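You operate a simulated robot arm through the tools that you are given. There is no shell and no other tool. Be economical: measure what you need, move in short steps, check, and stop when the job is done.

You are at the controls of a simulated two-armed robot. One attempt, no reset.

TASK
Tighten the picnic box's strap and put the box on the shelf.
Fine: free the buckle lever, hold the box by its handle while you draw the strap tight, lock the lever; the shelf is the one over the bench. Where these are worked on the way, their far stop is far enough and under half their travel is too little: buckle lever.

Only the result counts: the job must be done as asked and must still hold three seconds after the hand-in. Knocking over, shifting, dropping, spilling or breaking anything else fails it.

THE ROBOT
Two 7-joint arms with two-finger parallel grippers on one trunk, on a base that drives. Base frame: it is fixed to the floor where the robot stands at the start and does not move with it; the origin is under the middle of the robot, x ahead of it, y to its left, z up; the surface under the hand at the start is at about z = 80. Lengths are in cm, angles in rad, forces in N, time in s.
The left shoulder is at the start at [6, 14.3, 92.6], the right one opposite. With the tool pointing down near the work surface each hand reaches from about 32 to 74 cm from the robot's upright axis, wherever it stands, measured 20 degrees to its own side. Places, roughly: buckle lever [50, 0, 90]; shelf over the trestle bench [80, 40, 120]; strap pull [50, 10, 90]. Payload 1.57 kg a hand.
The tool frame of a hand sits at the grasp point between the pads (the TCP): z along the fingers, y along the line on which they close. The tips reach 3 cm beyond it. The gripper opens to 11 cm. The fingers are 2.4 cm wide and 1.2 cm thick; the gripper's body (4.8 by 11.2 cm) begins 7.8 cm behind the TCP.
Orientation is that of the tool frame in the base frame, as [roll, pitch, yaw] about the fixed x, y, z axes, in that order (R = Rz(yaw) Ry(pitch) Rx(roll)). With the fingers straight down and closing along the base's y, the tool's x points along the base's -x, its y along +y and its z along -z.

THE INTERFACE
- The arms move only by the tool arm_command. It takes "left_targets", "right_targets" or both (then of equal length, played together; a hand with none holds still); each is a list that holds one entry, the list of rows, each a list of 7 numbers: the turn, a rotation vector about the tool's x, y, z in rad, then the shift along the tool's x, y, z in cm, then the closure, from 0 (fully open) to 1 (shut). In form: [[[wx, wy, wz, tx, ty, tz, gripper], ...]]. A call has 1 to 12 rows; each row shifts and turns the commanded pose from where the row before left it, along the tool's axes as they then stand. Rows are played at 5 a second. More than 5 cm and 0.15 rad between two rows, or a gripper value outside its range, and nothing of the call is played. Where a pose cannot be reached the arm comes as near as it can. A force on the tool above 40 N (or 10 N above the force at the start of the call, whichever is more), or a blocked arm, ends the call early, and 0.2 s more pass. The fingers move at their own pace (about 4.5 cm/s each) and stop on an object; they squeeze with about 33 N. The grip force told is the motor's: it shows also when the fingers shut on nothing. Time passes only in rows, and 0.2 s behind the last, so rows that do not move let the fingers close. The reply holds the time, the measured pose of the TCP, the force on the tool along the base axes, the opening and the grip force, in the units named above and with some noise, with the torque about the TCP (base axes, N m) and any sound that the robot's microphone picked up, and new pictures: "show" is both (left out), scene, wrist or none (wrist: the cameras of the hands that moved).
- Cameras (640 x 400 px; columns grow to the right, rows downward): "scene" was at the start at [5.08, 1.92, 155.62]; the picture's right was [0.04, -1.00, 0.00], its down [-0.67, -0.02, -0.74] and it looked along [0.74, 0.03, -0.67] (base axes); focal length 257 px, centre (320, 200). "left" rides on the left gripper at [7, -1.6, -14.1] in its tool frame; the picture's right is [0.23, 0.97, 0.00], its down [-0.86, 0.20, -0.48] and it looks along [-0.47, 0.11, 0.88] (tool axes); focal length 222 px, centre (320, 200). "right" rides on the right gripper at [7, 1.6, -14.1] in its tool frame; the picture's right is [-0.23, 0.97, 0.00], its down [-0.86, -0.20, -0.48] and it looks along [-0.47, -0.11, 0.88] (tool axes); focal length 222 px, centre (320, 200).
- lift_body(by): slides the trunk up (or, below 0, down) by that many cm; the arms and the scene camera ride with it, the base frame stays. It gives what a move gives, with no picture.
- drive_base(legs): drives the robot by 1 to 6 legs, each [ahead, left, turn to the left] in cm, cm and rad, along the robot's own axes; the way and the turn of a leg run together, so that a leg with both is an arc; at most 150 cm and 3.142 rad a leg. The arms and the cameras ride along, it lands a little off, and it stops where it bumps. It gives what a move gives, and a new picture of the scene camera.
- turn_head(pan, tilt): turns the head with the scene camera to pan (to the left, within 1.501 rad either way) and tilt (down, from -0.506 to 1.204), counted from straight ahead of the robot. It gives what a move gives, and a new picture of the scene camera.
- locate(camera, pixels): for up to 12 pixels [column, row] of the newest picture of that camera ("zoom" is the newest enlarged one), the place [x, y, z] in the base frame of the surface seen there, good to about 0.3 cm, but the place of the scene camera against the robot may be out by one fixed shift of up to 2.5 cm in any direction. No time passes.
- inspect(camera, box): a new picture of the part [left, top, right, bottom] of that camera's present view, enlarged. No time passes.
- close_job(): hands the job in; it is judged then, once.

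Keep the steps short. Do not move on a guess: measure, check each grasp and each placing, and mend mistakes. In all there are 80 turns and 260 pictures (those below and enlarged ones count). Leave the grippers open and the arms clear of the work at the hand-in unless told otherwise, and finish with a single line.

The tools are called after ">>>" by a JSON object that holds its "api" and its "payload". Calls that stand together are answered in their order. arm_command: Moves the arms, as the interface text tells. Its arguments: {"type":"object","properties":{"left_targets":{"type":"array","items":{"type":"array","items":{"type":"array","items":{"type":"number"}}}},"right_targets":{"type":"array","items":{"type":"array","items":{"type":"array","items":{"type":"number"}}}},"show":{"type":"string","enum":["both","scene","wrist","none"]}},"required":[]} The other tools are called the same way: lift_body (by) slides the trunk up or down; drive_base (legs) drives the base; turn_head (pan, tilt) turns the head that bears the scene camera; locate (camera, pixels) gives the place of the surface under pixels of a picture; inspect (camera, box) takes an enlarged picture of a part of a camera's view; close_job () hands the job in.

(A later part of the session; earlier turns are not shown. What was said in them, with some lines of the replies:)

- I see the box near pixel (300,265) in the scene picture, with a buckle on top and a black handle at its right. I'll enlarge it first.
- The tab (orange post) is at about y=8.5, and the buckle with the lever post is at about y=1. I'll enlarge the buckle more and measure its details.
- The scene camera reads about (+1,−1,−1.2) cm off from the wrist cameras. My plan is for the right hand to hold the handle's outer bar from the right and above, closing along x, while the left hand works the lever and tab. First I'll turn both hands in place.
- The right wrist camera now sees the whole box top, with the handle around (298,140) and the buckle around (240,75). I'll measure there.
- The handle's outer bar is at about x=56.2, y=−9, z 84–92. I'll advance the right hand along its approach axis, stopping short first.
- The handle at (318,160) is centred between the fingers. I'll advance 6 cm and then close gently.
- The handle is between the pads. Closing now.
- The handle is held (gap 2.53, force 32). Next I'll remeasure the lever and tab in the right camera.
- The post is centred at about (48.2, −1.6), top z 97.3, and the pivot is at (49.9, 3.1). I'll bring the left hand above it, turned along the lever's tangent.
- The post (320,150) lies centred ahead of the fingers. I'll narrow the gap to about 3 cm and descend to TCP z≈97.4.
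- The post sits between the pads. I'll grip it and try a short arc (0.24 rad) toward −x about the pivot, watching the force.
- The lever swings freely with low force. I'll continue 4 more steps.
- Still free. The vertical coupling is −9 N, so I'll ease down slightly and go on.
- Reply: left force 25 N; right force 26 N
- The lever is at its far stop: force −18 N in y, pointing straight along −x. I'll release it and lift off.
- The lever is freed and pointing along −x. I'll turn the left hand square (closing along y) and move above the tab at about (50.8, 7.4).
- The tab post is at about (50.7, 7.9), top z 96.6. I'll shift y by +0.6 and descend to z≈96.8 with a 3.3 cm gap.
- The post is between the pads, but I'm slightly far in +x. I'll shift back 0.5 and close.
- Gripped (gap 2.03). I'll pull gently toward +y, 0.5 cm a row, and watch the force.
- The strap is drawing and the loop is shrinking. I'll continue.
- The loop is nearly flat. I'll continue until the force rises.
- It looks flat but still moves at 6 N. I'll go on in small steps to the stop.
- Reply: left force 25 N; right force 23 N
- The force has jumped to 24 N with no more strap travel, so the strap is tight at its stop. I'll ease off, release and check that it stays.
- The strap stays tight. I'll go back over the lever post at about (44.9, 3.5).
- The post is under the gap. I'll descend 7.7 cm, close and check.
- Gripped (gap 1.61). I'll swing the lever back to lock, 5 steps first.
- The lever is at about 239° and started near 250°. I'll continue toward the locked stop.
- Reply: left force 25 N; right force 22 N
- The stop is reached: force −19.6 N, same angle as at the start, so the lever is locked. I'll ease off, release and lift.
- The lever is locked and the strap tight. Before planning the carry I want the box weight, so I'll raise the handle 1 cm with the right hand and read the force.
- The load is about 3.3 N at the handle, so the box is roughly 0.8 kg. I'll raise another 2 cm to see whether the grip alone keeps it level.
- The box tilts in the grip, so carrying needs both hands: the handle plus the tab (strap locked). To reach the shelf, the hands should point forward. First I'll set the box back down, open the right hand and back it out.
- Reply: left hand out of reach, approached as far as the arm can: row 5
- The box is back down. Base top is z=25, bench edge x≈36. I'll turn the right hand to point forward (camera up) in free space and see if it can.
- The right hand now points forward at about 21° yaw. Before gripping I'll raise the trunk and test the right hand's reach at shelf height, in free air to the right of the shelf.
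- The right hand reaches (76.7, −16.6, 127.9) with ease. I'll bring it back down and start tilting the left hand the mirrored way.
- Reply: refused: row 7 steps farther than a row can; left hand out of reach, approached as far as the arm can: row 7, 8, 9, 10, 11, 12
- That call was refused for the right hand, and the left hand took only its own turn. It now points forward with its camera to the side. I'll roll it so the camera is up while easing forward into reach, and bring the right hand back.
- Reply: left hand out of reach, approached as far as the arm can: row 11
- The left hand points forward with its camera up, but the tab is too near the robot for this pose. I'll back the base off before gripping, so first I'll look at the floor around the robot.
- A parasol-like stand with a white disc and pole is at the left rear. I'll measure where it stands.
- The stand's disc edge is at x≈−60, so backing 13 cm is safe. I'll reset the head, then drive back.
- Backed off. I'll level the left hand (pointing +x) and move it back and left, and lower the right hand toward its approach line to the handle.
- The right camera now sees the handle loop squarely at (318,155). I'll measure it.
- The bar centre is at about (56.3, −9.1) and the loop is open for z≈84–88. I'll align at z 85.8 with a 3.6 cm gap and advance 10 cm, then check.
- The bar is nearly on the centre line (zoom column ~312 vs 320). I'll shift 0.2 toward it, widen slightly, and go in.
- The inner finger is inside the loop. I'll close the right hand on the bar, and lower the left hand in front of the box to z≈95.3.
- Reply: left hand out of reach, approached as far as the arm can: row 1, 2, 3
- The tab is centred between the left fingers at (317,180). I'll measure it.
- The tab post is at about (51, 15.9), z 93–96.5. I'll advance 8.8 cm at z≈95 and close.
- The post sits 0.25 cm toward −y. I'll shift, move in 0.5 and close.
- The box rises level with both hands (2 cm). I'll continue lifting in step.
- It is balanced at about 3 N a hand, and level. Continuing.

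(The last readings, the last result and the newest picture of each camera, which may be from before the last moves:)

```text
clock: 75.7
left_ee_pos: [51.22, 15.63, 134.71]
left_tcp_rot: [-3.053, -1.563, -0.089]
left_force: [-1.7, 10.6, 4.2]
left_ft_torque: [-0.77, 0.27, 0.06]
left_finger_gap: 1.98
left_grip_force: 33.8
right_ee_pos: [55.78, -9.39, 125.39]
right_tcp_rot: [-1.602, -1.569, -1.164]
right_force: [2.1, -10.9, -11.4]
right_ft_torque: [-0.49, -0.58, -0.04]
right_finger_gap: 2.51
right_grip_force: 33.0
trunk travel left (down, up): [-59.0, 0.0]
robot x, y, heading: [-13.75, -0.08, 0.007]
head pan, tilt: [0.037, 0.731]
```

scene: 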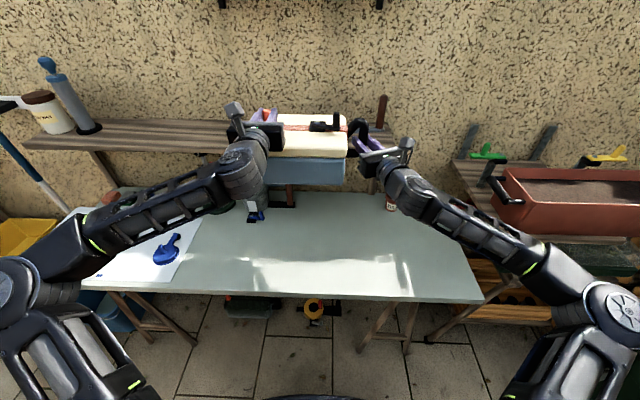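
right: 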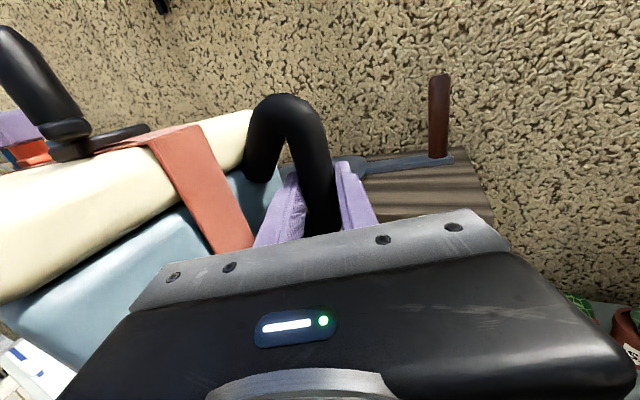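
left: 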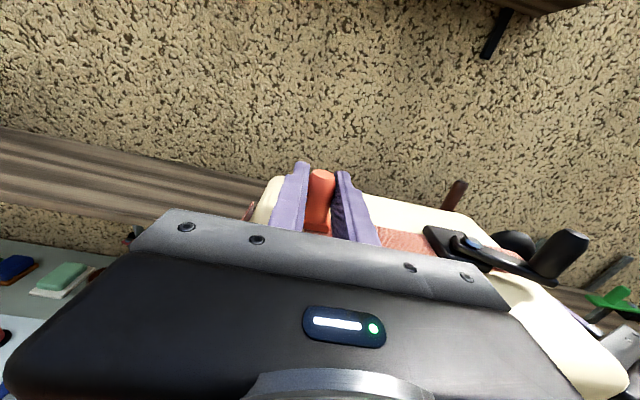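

The box is about 39.6 cm up. There is some squeezing (10 N in y, uneven z), so I'll relax the left hand slightly and measure the shelf in the wrist cameras.

>>> {"api": "arm_command", "payload": {"left_targets": [[[0, 0, 0, 0.3, -0.2, 0, 1], [0, 0, 0, 0, 0, 0, 1]]], "show": "none"}}

>>> {"api": "locate", "payload": {"camera": "right", "pixels": [[430, 190], [480, 180], [400, 210], [350, 165], [300, 100], [200, 180], [215, 210], [400, 165], [430, 160]]}}

>>> {"api": "locate", "payload": {"camera": "left", "pixels": [[50, 160], [30, 190], [150, 180], [100, 200], [230, 185], [20, 130], [270, 180]]}}

>>> {"api": "locate", "payload": {"camera": "scene", "pixels": [[50, 147], [150, 150], [60, 122], [170, 122], [230, 122], [85, 130], [300, 125], [345, 125], [210, 150], [310, 180]]}}

```text
clock: 76.3
left_ee_pos: [51.08, 15.64, 134.88]
left_tcp_rot: [-2.973, -1.563, -0.173]
left_force: [-0.6, -0.2, 2.2]
left_ft_torque: [-0.68, 0.05, -0.02]
left_finger_gap: 1.92
left_grip_force: 33.6
right_ee_pos: [55.69, -9.26, 125.33]
right_tcp_rot: [-0.907, -1.57, -1.854]
right_force: [1.3, -0.7, -7.6]
right_ft_torque: [-0.72, -0.28, -0.27]
right_finger_gap: 2.51
right_grip_force: 33.3
trunk travel left (down, up): [-59.0, 0.0]
robot x, y, heading: [-13.62, 0.08, 0.004]
head pan, tilt: [0.037, 0.731]
```

```text
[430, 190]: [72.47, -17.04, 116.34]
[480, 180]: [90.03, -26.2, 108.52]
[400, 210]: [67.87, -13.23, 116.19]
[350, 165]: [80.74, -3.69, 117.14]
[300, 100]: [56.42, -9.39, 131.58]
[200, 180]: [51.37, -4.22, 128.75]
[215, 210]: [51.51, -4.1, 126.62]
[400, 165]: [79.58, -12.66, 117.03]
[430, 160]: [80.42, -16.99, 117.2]
```

```text
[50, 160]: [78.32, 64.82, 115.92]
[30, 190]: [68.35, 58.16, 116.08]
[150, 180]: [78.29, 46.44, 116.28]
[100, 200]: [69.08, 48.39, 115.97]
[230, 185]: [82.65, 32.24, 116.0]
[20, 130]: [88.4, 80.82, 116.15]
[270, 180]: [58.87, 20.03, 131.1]
```

```text
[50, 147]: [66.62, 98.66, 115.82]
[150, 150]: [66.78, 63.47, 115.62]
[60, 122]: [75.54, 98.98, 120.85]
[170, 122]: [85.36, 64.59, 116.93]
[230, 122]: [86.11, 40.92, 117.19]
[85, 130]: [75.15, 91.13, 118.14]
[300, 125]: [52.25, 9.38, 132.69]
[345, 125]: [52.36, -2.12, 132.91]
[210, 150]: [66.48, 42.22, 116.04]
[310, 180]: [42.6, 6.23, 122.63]
```

The shelf top is z≈116.1, x 67.5–88, and free at y 30–56. The box bottom is at about 119.7, so it clears. I'll drive left 34 cm in two legs.

>>> {"api": "drive_base", "payload": {"legs": [[0, 17, 0]]}}

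>>> {"api": "drive_base", "payload": {"legs": [[0, 17, 0]]}}

```text
clock: 77.8
left_ee_pos: [51.08, 32.97, 134.7]
left_tcp_rot: [-3.127, -1.561, -0.019]
left_force: [1.2, -10.6, -3.1]
left_ft_torque: [-0.78, 0.05, -0.14]
left_finger_gap: 1.93
left_grip_force: 33.6
right_ee_pos: [55.7, 7.94, 125.33]
right_tcp_rot: [-0.9, -1.569, -1.865]
right_force: [-2.8, 11.2, -3.7]
right_ft_torque: [-0.73, -0.37, -0.07]
right_finger_gap: 2.51
right_grip_force: 32.9
trunk travel left (down, up): [-59.0, 0.0]
robot x, y, heading: [-13.77, 16.93, -0.004]
head pan, tilt: [0.037, 0.731]
```

scene: 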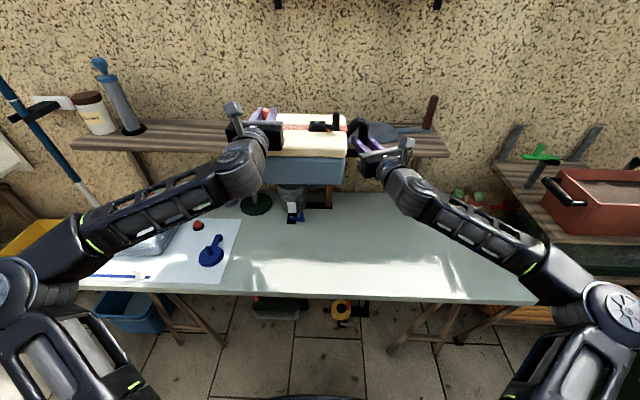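

```text
clock: 79.2
left_ee_pos: [51.07, 49.28, 134.81]
left_tcp_rot: [3.085, -1.561, 0.054]
left_force: [-1.2, -1.1, -2.4]
left_ft_torque: [0.5, -0.01, -0.1]
left_finger_gap: 1.94
left_grip_force: 33.0
right_ee_pos: [55.64, 24.4, 125.41]
right_tcp_rot: [-1.125, -1.57, -1.641]
right_force: [1.3, 1.7, -3.8]
right_ft_torque: [-0.95, 0.09, -0.37]
right_finger_gap: 2.51
right_grip_force: 32.8
trunk travel left (down, up): [-59.0, 0.0]
robot x, y, heading: [-13.22, 33.16, -0.0]
head pan, tilt: [0.037, 0.731]
```

scene: 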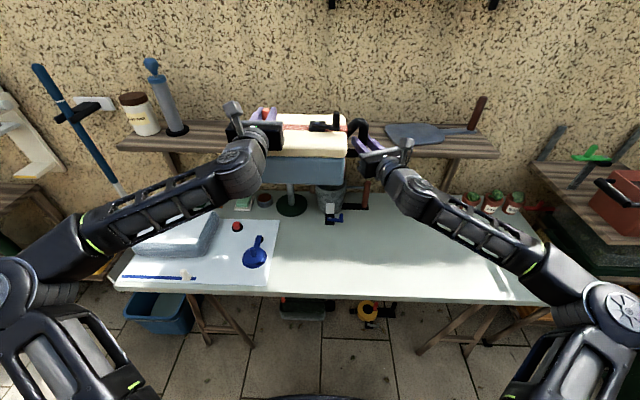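

The box is in front of the free stretch of shelf. I'll check the trestle legs' places before driving ahead.

>>> {"api": "locate", "payload": {"camera": "scene", "pixels": [[205, 340], [200, 310], [245, 352], [420, 350], [470, 352], [270, 355], [300, 310], [340, 396], [150, 100], [420, 130], [395, 135], [185, 130]]}}

```text
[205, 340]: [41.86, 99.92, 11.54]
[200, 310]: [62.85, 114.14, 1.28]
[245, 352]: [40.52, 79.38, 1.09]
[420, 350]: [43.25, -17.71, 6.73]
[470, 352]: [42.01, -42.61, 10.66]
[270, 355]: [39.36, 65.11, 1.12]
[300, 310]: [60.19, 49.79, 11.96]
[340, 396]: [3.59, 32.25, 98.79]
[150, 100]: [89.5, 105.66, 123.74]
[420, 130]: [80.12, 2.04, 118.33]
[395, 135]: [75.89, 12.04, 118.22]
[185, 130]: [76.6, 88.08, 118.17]
```

The legs are at x≥41, y≈−18 and 80–100, and the robot is between them. I'll drive ahead 20 cm in two legs.

>>> {"api": "drive_base", "payload": {"legs": [[10, 0, 0]]}}

>>> {"api": "drive_base", "payload": {"legs": [[10, 0, 0]]}}

```text
clock: 80.3
left_ee_pos: [61.37, 49.24, 134.81]
left_tcp_rot: [-3.09, -1.56, -0.055]
left_force: [0.3, -1.1, -2.8]
left_ft_torque: [-0.5, 0.01, 0.03]
left_finger_gap: 1.93
left_grip_force: 33.4
right_ee_pos: [65.86, 24.35, 125.23]
right_tcp_rot: [-1.867, -1.569, -0.898]
right_force: [0.2, 1.2, -5.7]
right_ft_torque: [-0.6, -0.37, -0.08]
right_finger_gap: 2.5
right_grip_force: 33.0
trunk travel left (down, up): [-59.0, 0.0]
robot x, y, heading: [-3.68, 33.62, -0.0]
head pan, tilt: [0.037, 0.731]
```

scene: 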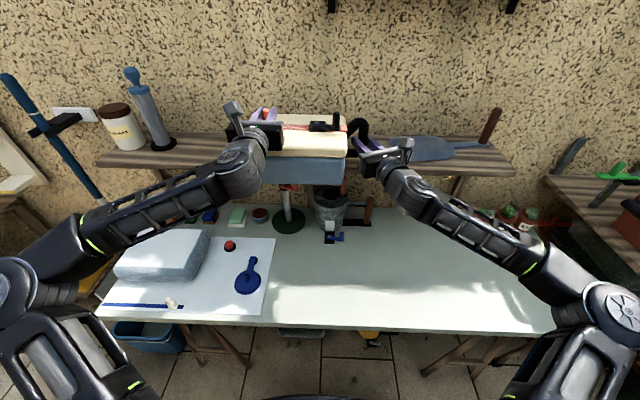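

```text
clock: 81.5
left_ee_pos: [70.85, 49.21, 134.73]
left_tcp_rot: [-3.102, -1.56, -0.044]
left_force: [0.1, -1.2, -3.2]
left_ft_torque: [0.28, 0.01, 0.0]
left_finger_gap: 1.99
left_grip_force: 32.9
right_ee_pos: [75.6, 24.41, 125.16]
right_tcp_rot: [-2.053, -1.567, -0.711]
right_force: [1.4, 2.0, -4.3]
right_ft_torque: [-0.88, -0.19, -0.16]
right_finger_gap: 2.49
right_grip_force: 32.9
trunk travel left (down, up): [-59.0, 0.0]
robot x, y, heading: [6.07, 33.89, 0.003]
head pan, tilt: [0.037, 0.731]
```

scene: 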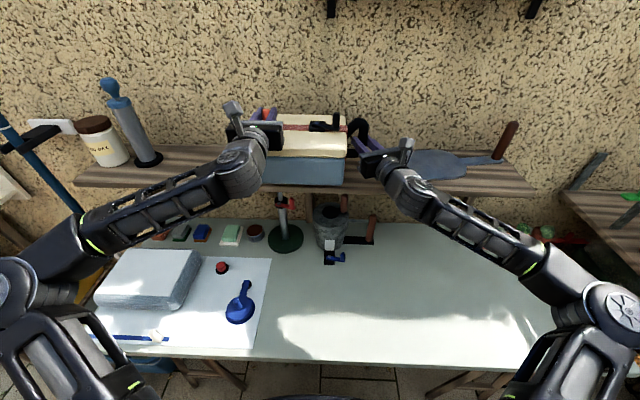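

The box spans about x 62.4–79.5. I need about 6 cm more, so I'll drive again.

>>> {"api": "drive_base", "payload": {"legs": [[6.2, 0, 0]]}}

>>> {"api": "inspect", "payload": {"camera": "scene", "box": [220, 90, 420, 215]}}

```text
clock: 82.5
left_ee_pos: [77.1, 49.17, 134.66]
left_tcp_rot: [-3.109, -1.557, -0.038]
left_force: [0.1, 0.4, -2.8]
left_ft_torque: [-0.2, 0.37, 0.01]
left_finger_gap: 2.02
left_grip_force: 33.0
right_ee_pos: [81.81, 24.28, 125.2]
right_tcp_rot: [-2.295, -1.567, -0.473]
right_force: [1.0, 0.1, -4.6]
right_ft_torque: [-0.38, -0.52, -0.07]
right_finger_gap: 2.51
right_grip_force: 32.6
trunk travel left (down, up): [-59.0, 0.0]
robot x, y, heading: [12.62, 33.81, 0.004]
head pan, tilt: [0.037, 0.731]
```

scene: 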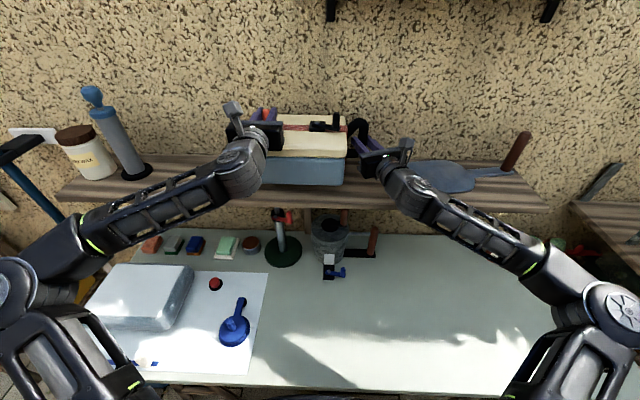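

```text
3.20 times, centred on (320, 152) of scene
```

zoom: 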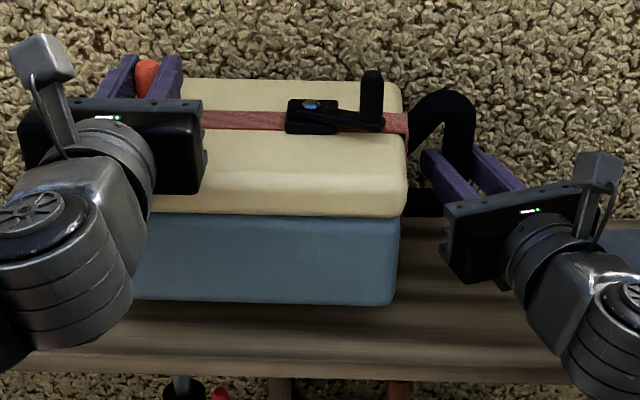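

The box is over the shelf. I'll measure its front-bottom edge and the shelf edge.

>>> {"api": "locate", "payload": {"camera": "zoom", "pixels": [[250, 298], [385, 300], [250, 285], [250, 372], [450, 372], [150, 372], [390, 290], [300, 90], [395, 95], [230, 85], [300, 310]]}}

```text
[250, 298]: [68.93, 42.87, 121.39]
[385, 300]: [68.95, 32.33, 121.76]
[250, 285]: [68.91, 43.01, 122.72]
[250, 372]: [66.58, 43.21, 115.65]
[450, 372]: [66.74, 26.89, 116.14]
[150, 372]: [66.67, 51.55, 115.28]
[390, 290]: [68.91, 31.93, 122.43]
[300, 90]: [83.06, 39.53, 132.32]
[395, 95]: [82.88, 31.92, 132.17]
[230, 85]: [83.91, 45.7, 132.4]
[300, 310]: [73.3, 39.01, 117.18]
```

The front has a 2.3 cm margin, and the bottom is about 3.5–4 cm above the shelf. I'll lower 2.5 cm together, then creep.

>>> {"api": "arm_command", "payload": {"left_targets": [[[0, 0, 0, -0.8, 0, 0, 1], [0, 0, 0, -0.8, 0, 0, 1], [0, 0, 0, -0.8, 0, 0, 1], [0, 0, 0, 0, 0, 0, 1]]], "right_targets": [[[0, 0, 0, -0.8, 0, 0, 1], [0, 0, 0, -0.8, 0, 0, 1], [0, 0, 0, -0.8, 0, 0, 1], [0, 0, 0, 0, 0, 0, 1]]], "show": "none"}}

>>> {"api": "arm_command", "payload": {"left_targets": [[[0, 0, 0, -0.4, 0, 0, 1], [0, 0, 0, -0.3, 0, 0, 1], [0, 0, 0, 0, 0, 0, 1]]], "right_targets": [[[0, 0, 0, -0.4, 0, 0, 1], [0, 0, 0, -0.3, 0, 0, 1], [0, 0, 0, 0, 0, 0, 1]]], "show": "none"}}

>>> {"api": "inspect", "payload": {"camera": "scene", "box": [220, 90, 420, 215]}}

```text
clock: 83.5
left_ee_pos: [76.89, 49.12, 132.41]
left_tcp_rot: [-3.105, -1.56, -0.043]
left_force: [-0.4, -0.4, -4.9]
left_ft_torque: [-0.31, 0.04, -0.02]
left_finger_gap: 1.98
left_grip_force: 33.6
right_ee_pos: [81.62, 24.24, 122.83]
right_tcp_rot: [-1.805, -1.568, -0.962]
right_force: [0.4, 0.9, -0.6]
right_ft_torque: [0.53, 0.0, -0.16]
right_finger_gap: 2.46
right_grip_force: 33.0
trunk travel left (down, up): [-59.0, 0.0]
robot x, y, heading: [11.53, 33.71, -0.002]
head pan, tilt: [0.037, 0.731]
```

```text
clock: 84.3
left_ee_pos: [76.83, 48.99, 131.66]
left_tcp_rot: [-3.006, -1.561, -0.14]
left_force: [-1.5, -0.8, -8.0]
left_ft_torque: [0.43, -0.13, 0.01]
left_finger_gap: 1.99
left_grip_force: 32.8
right_ee_pos: [81.5, 24.32, 122.15]
right_tcp_rot: [-1.615, -1.57, -1.152]
right_force: [0.7, 2.0, 2.7]
right_ft_torque: [0.73, 0.3, -0.19]
right_finger_gap: 2.48
right_grip_force: 33.0
trunk travel left (down, up): [-59.0, 0.0]
robot x, y, heading: [12.26, 33.99, -0.002]
head pan, tilt: [0.037, 0.731]
```

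```text
3.20 times, centred on (320, 152) of scene
```

zoom: 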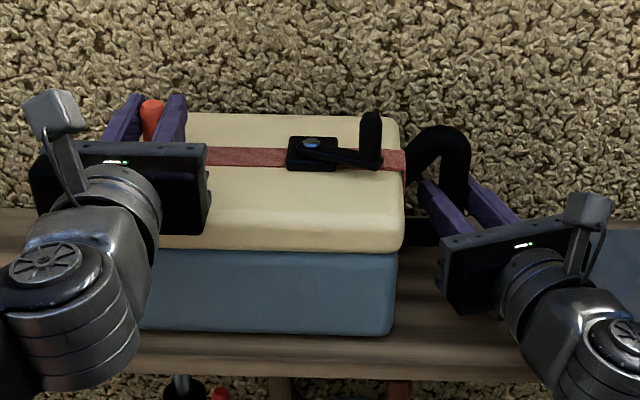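

>>> {"api": "arm_command", "payload": {"left_targets": [[[0, 0, 0, -0.3, 0, 0, 1], [0, 0, 0, -0.3, 0, 0, 1], [0, 0, 0, 0, 0, 0, 1]]], "right_targets": [[[0, 0, 0, -0.2, 0, 0, 1], [0, 0, 0, -0.2, 0, 0, 1], [0, 0, 0, 0, 0, 0, 1]]], "show": "none"}}

>>> {"api": "arm_command", "payload": {"left_targets": [[[0, 0, 0, -0.25, 0, 0, 1], [0, 0, 0, -0.1, 0, 0, 1], [0, 0, 0, 0, 0, 0, 1]]], "right_targets": [[[0, 0, 0, -0.25, 0, 0, 1], [0, 0, 0, -0.1, 0, 0, 1], [0, 0, 0, 0, 0, 0, 1]]], "show": "none"}}

>>> {"api": "inspect", "payload": {"camera": "scene", "box": [220, 90, 420, 215]}}

```text
clock: 85.1
left_ee_pos: [76.89, 49.2, 131.32]
left_tcp_rot: [-3.138, -1.566, -0.009]
left_force: [1.8, 4.4, 10.6]
left_ft_torque: [-0.22, 0.1, -0.03]
left_finger_gap: 2.03
left_grip_force: 33.1
right_ee_pos: [81.55, 24.2, 121.87]
right_tcp_rot: [0.173, -1.57, -2.944]
right_force: [2.0, -2.6, -1.3]
right_ft_torque: [-0.83, 0.16, -0.19]
right_finger_gap: 2.49
right_grip_force: 32.6
trunk travel left (down, up): [-59.0, 0.0]
robot x, y, heading: [12.34, 33.42, -0.0]
head pan, tilt: [0.037, 0.731]
```

```text
clock: 85.9
left_ee_pos: [76.78, 49.03, 130.95]
left_tcp_rot: [-3.059, -1.566, -0.09]
left_force: [2.4, 5.6, 22.9]
left_ft_torque: [-0.78, -0.15, 0.0]
left_finger_gap: 1.99
left_grip_force: 33.1
right_ee_pos: [81.69, 24.28, 121.77]
right_tcp_rot: [-0.011, -1.565, -2.76]
right_force: [13.4, -6.9, 17.3]
right_ft_torque: [-0.71, -0.19, -0.08]
right_finger_gap: 2.48
right_grip_force: 33.4
trunk travel left (down, up): [-59.0, 0.0]
robot x, y, heading: [12.29, 33.81, 0.005]
head pan, tilt: [0.037, 0.731]
```

```text
3.20 times, centred on (320, 152) of scene
```

zoom: 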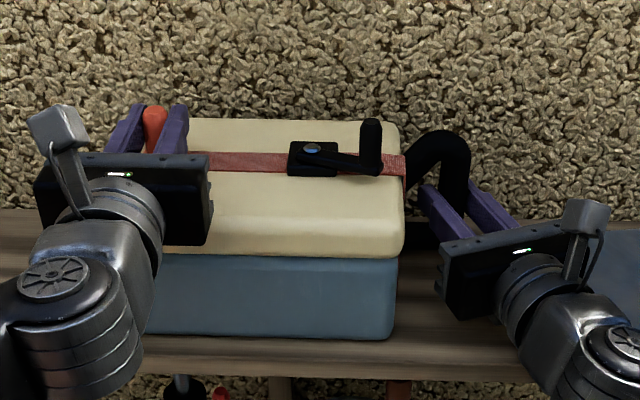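

Both sides now press on the shelf, so the box is down. I'll ease up 0.3, then open both hands.

>>> {"api": "arm_command", "payload": {"left_targets": [[[0, 0, 0, 0.35, 0, 0, 1], [0, 0, 0, 0, 0, 0, 1], [0, 0, 0, 0, 0, 0, 0.65], [0, 0, 0, 0, 0, 0, 0.65], [0, 0, 0, 0, 0, 0, 0.65]]], "right_targets": [[[0, 0, 0, 0.25, 0, 0, 1], [0, 0, 0, 0, 0, 0, 1], [0, 0, 0, 0, 0, 0, 0.66], [0, 0, 0, 0, 0, 0, 0.66], [0, 0, 0, 0, 0, 0, 0.66]]], "show": "wrist"}}

>>> {"api": "inspect", "payload": {"camera": "scene", "box": [220, 90, 420, 215]}}

```text
clock: 87.1
left_ee_pos: [76.84, 48.99, 130.99]
left_tcp_rot: [-3.091, -1.559, -0.058]
left_force: [-0.2, 0.4, -0.6]
left_ft_torque: [0.01, 0.01, 0.0]
left_finger_gap: 3.86
left_grip_force: 0.1
right_ee_pos: [81.48, 24.28, 121.74]
right_tcp_rot: [-1.803, -1.569, -0.965]
right_force: [-0.9, 0.6, -0.5]
right_ft_torque: [-0.02, 0.02, 0.01]
right_finger_gap: 3.73
right_grip_force: 0.0
trunk travel left (down, up): [-59.0, 0.0]
robot x, y, heading: [12.25, 33.68, -0.002]
head pan, tilt: [0.037, 0.731]
```

right: 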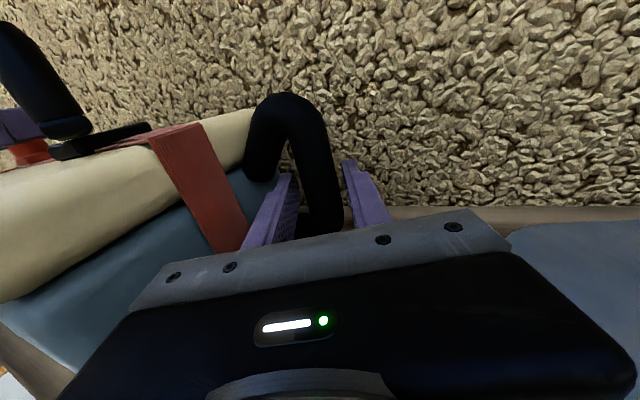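
left: 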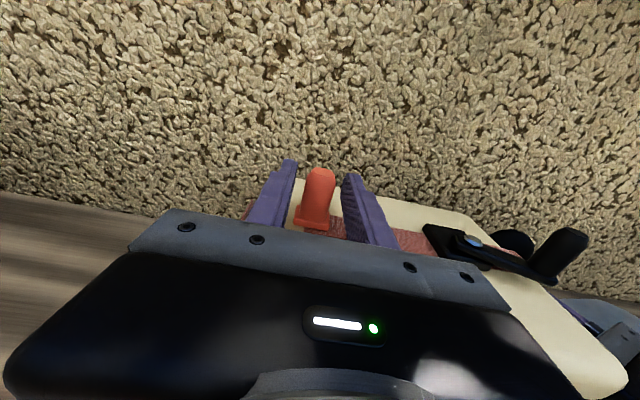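

```text
3.20 times, centred on (320, 152) of scene
```

zoom: 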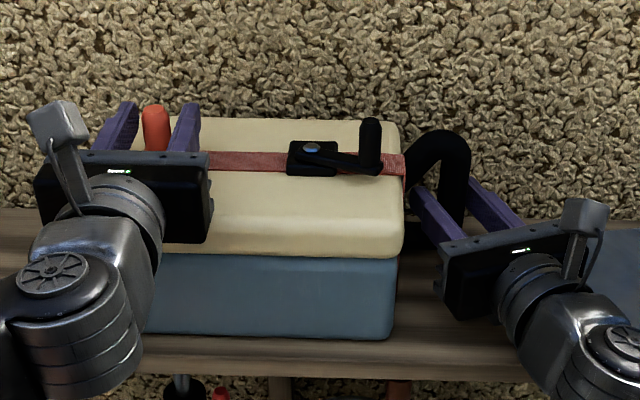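

Both hands are free and the box stands still. I'll withdraw along the finger axes.

>>> {"api": "arm_command", "payload": {"left_targets": [[[0, 0, 0, 0.3, 0, -1, 0.65], [0, 0, 0, 0, 0, -2, 0.65], [0, 0, 0, 0, 0, -3, 0.65], [0, 0, 0, 0, 0, -3, 0.65], [0, 0, 0, 0, 0, 0, 0.5]]], "right_targets": [[[0, 0, 0, 0, 0, -2, 0.66], [0, 0, 0, 0, 0, -2, 0.66], [0, 0, 0, 0, 0, -3, 0.66], [0, 0, 0, 0, 0, -3, 0.66], [0, 0, 0, 0, 0, 0, 0.5]]], "show": "scene"}}

```text
clock: 88.3
left_ee_pos: [67.9, 49.11, 131.34]
left_tcp_rot: [-3.071, -1.561, -0.075]
left_force: [-1.0, -0.7, 0.2]
left_ft_torque: [-0.02, 0.01, 0.01]
left_finger_gap: 5.51
left_grip_force: 0.0
right_ee_pos: [72.28, 20.59, 121.79]
right_tcp_rot: [-1.826, -1.569, -0.942]
right_force: [0.8, -1.0, -0.8]
right_ft_torque: [-0.01, 0.02, 0.01]
right_finger_gap: 5.5
right_grip_force: 0.0
trunk travel left (down, up): [-59.0, 0.0]
robot x, y, heading: [12.12, 33.84, -0.0]
head pan, tilt: [0.037, 0.731]
```

scene: 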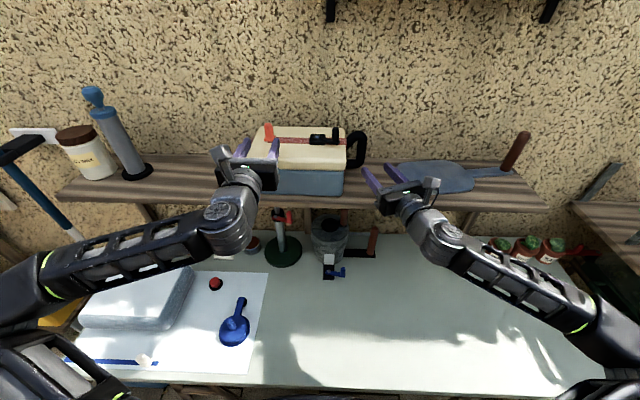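

Clear of the box. I'll drive back 16 cm and check the result.

>>> {"api": "drive_base", "payload": {"legs": [[-16, 0, 0]]}}

>>> {"api": "arm_command", "payload": {"left_targets": [[[0, 0, 0, 0, -2, 0, 0], [0, 0, 0, 0, -2, 0, 0], [0, 0, 0, 0, 0, 0, 0]]], "right_targets": [[[0, 0, 0, 0, 2, 0, 0], [0, 0, 0, 0, 2, 0, 0], [0, 0, 0, 0, 0, 0, 0]]], "show": "scene"}}

>>> {"api": "inspect", "payload": {"camera": "scene", "box": [230, 80, 390, 180]}}

```text
clock: 89.7
left_ee_pos: [51.77, 49.39, 131.45]
left_tcp_rot: [-3.094, -1.562, -0.05]
left_force: [-1.1, 0.2, 0.3]
left_ft_torque: [0.05, 0.04, -0.01]
left_finger_gap: 5.49
left_grip_force: 0.1
right_ee_pos: [56.19, 20.61, 122.09]
right_tcp_rot: [-0.733, -1.57, -2.031]
right_force: [0.0, -0.3, 0.7]
right_ft_torque: [-0.03, 0.0, 0.0]
right_finger_gap: 5.47
right_grip_force: 0.1
trunk travel left (down, up): [-59.0, 0.0]
robot x, y, heading: [-3.3, 33.65, 0.003]
head pan, tilt: [0.037, 0.731]
```

scene: 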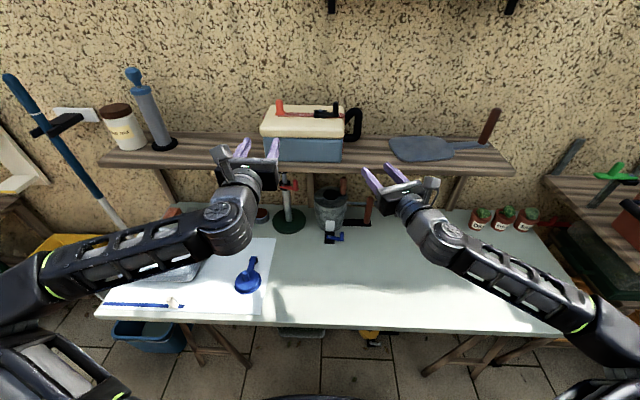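

```text
clock: 90.5
left_ee_pos: [51.91, 53.33, 131.33]
left_tcp_rot: [-3.078, -1.561, -0.066]
left_force: [0.2, -1.0, 0.1]
left_ft_torque: [0.01, -0.01, 0.01]
left_finger_gap: 11.01
left_grip_force: 0.1
right_ee_pos: [57.76, 17.0, 122.07]
right_tcp_rot: [-1.485, -1.568, -1.282]
right_force: [0.1, 0.2, -0.5]
right_ft_torque: [0.02, 0.02, 0.0]
right_finger_gap: 10.99
right_grip_force: 0.0
trunk travel left (down, up): [-59.0, 0.0]
robot x, y, heading: [-3.18, 33.62, -0.002]
head pan, tilt: [0.037, 0.731]
```

scene: 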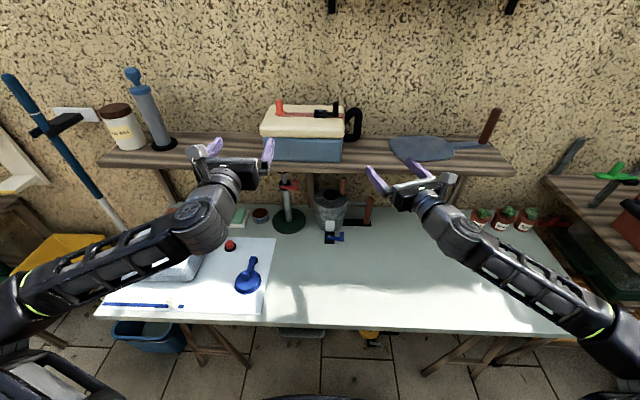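

```text
4.00 times, centred on (310, 130) of scene
```

zoom: 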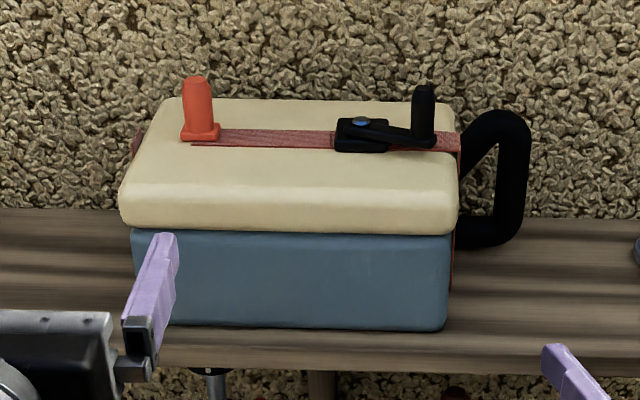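

The box stands fully on the shelf with the strap flat and tight, the lever locked and the hands open and clear. I'll hand it in.

>>> {"api": "close_job", "payload": {}}

```text
The job is handed in.
```

The picnic box is on the shelf over the bench with its strap drawn tight and the buckle lever locked; nothing else was seen to move, and the job is handed in.
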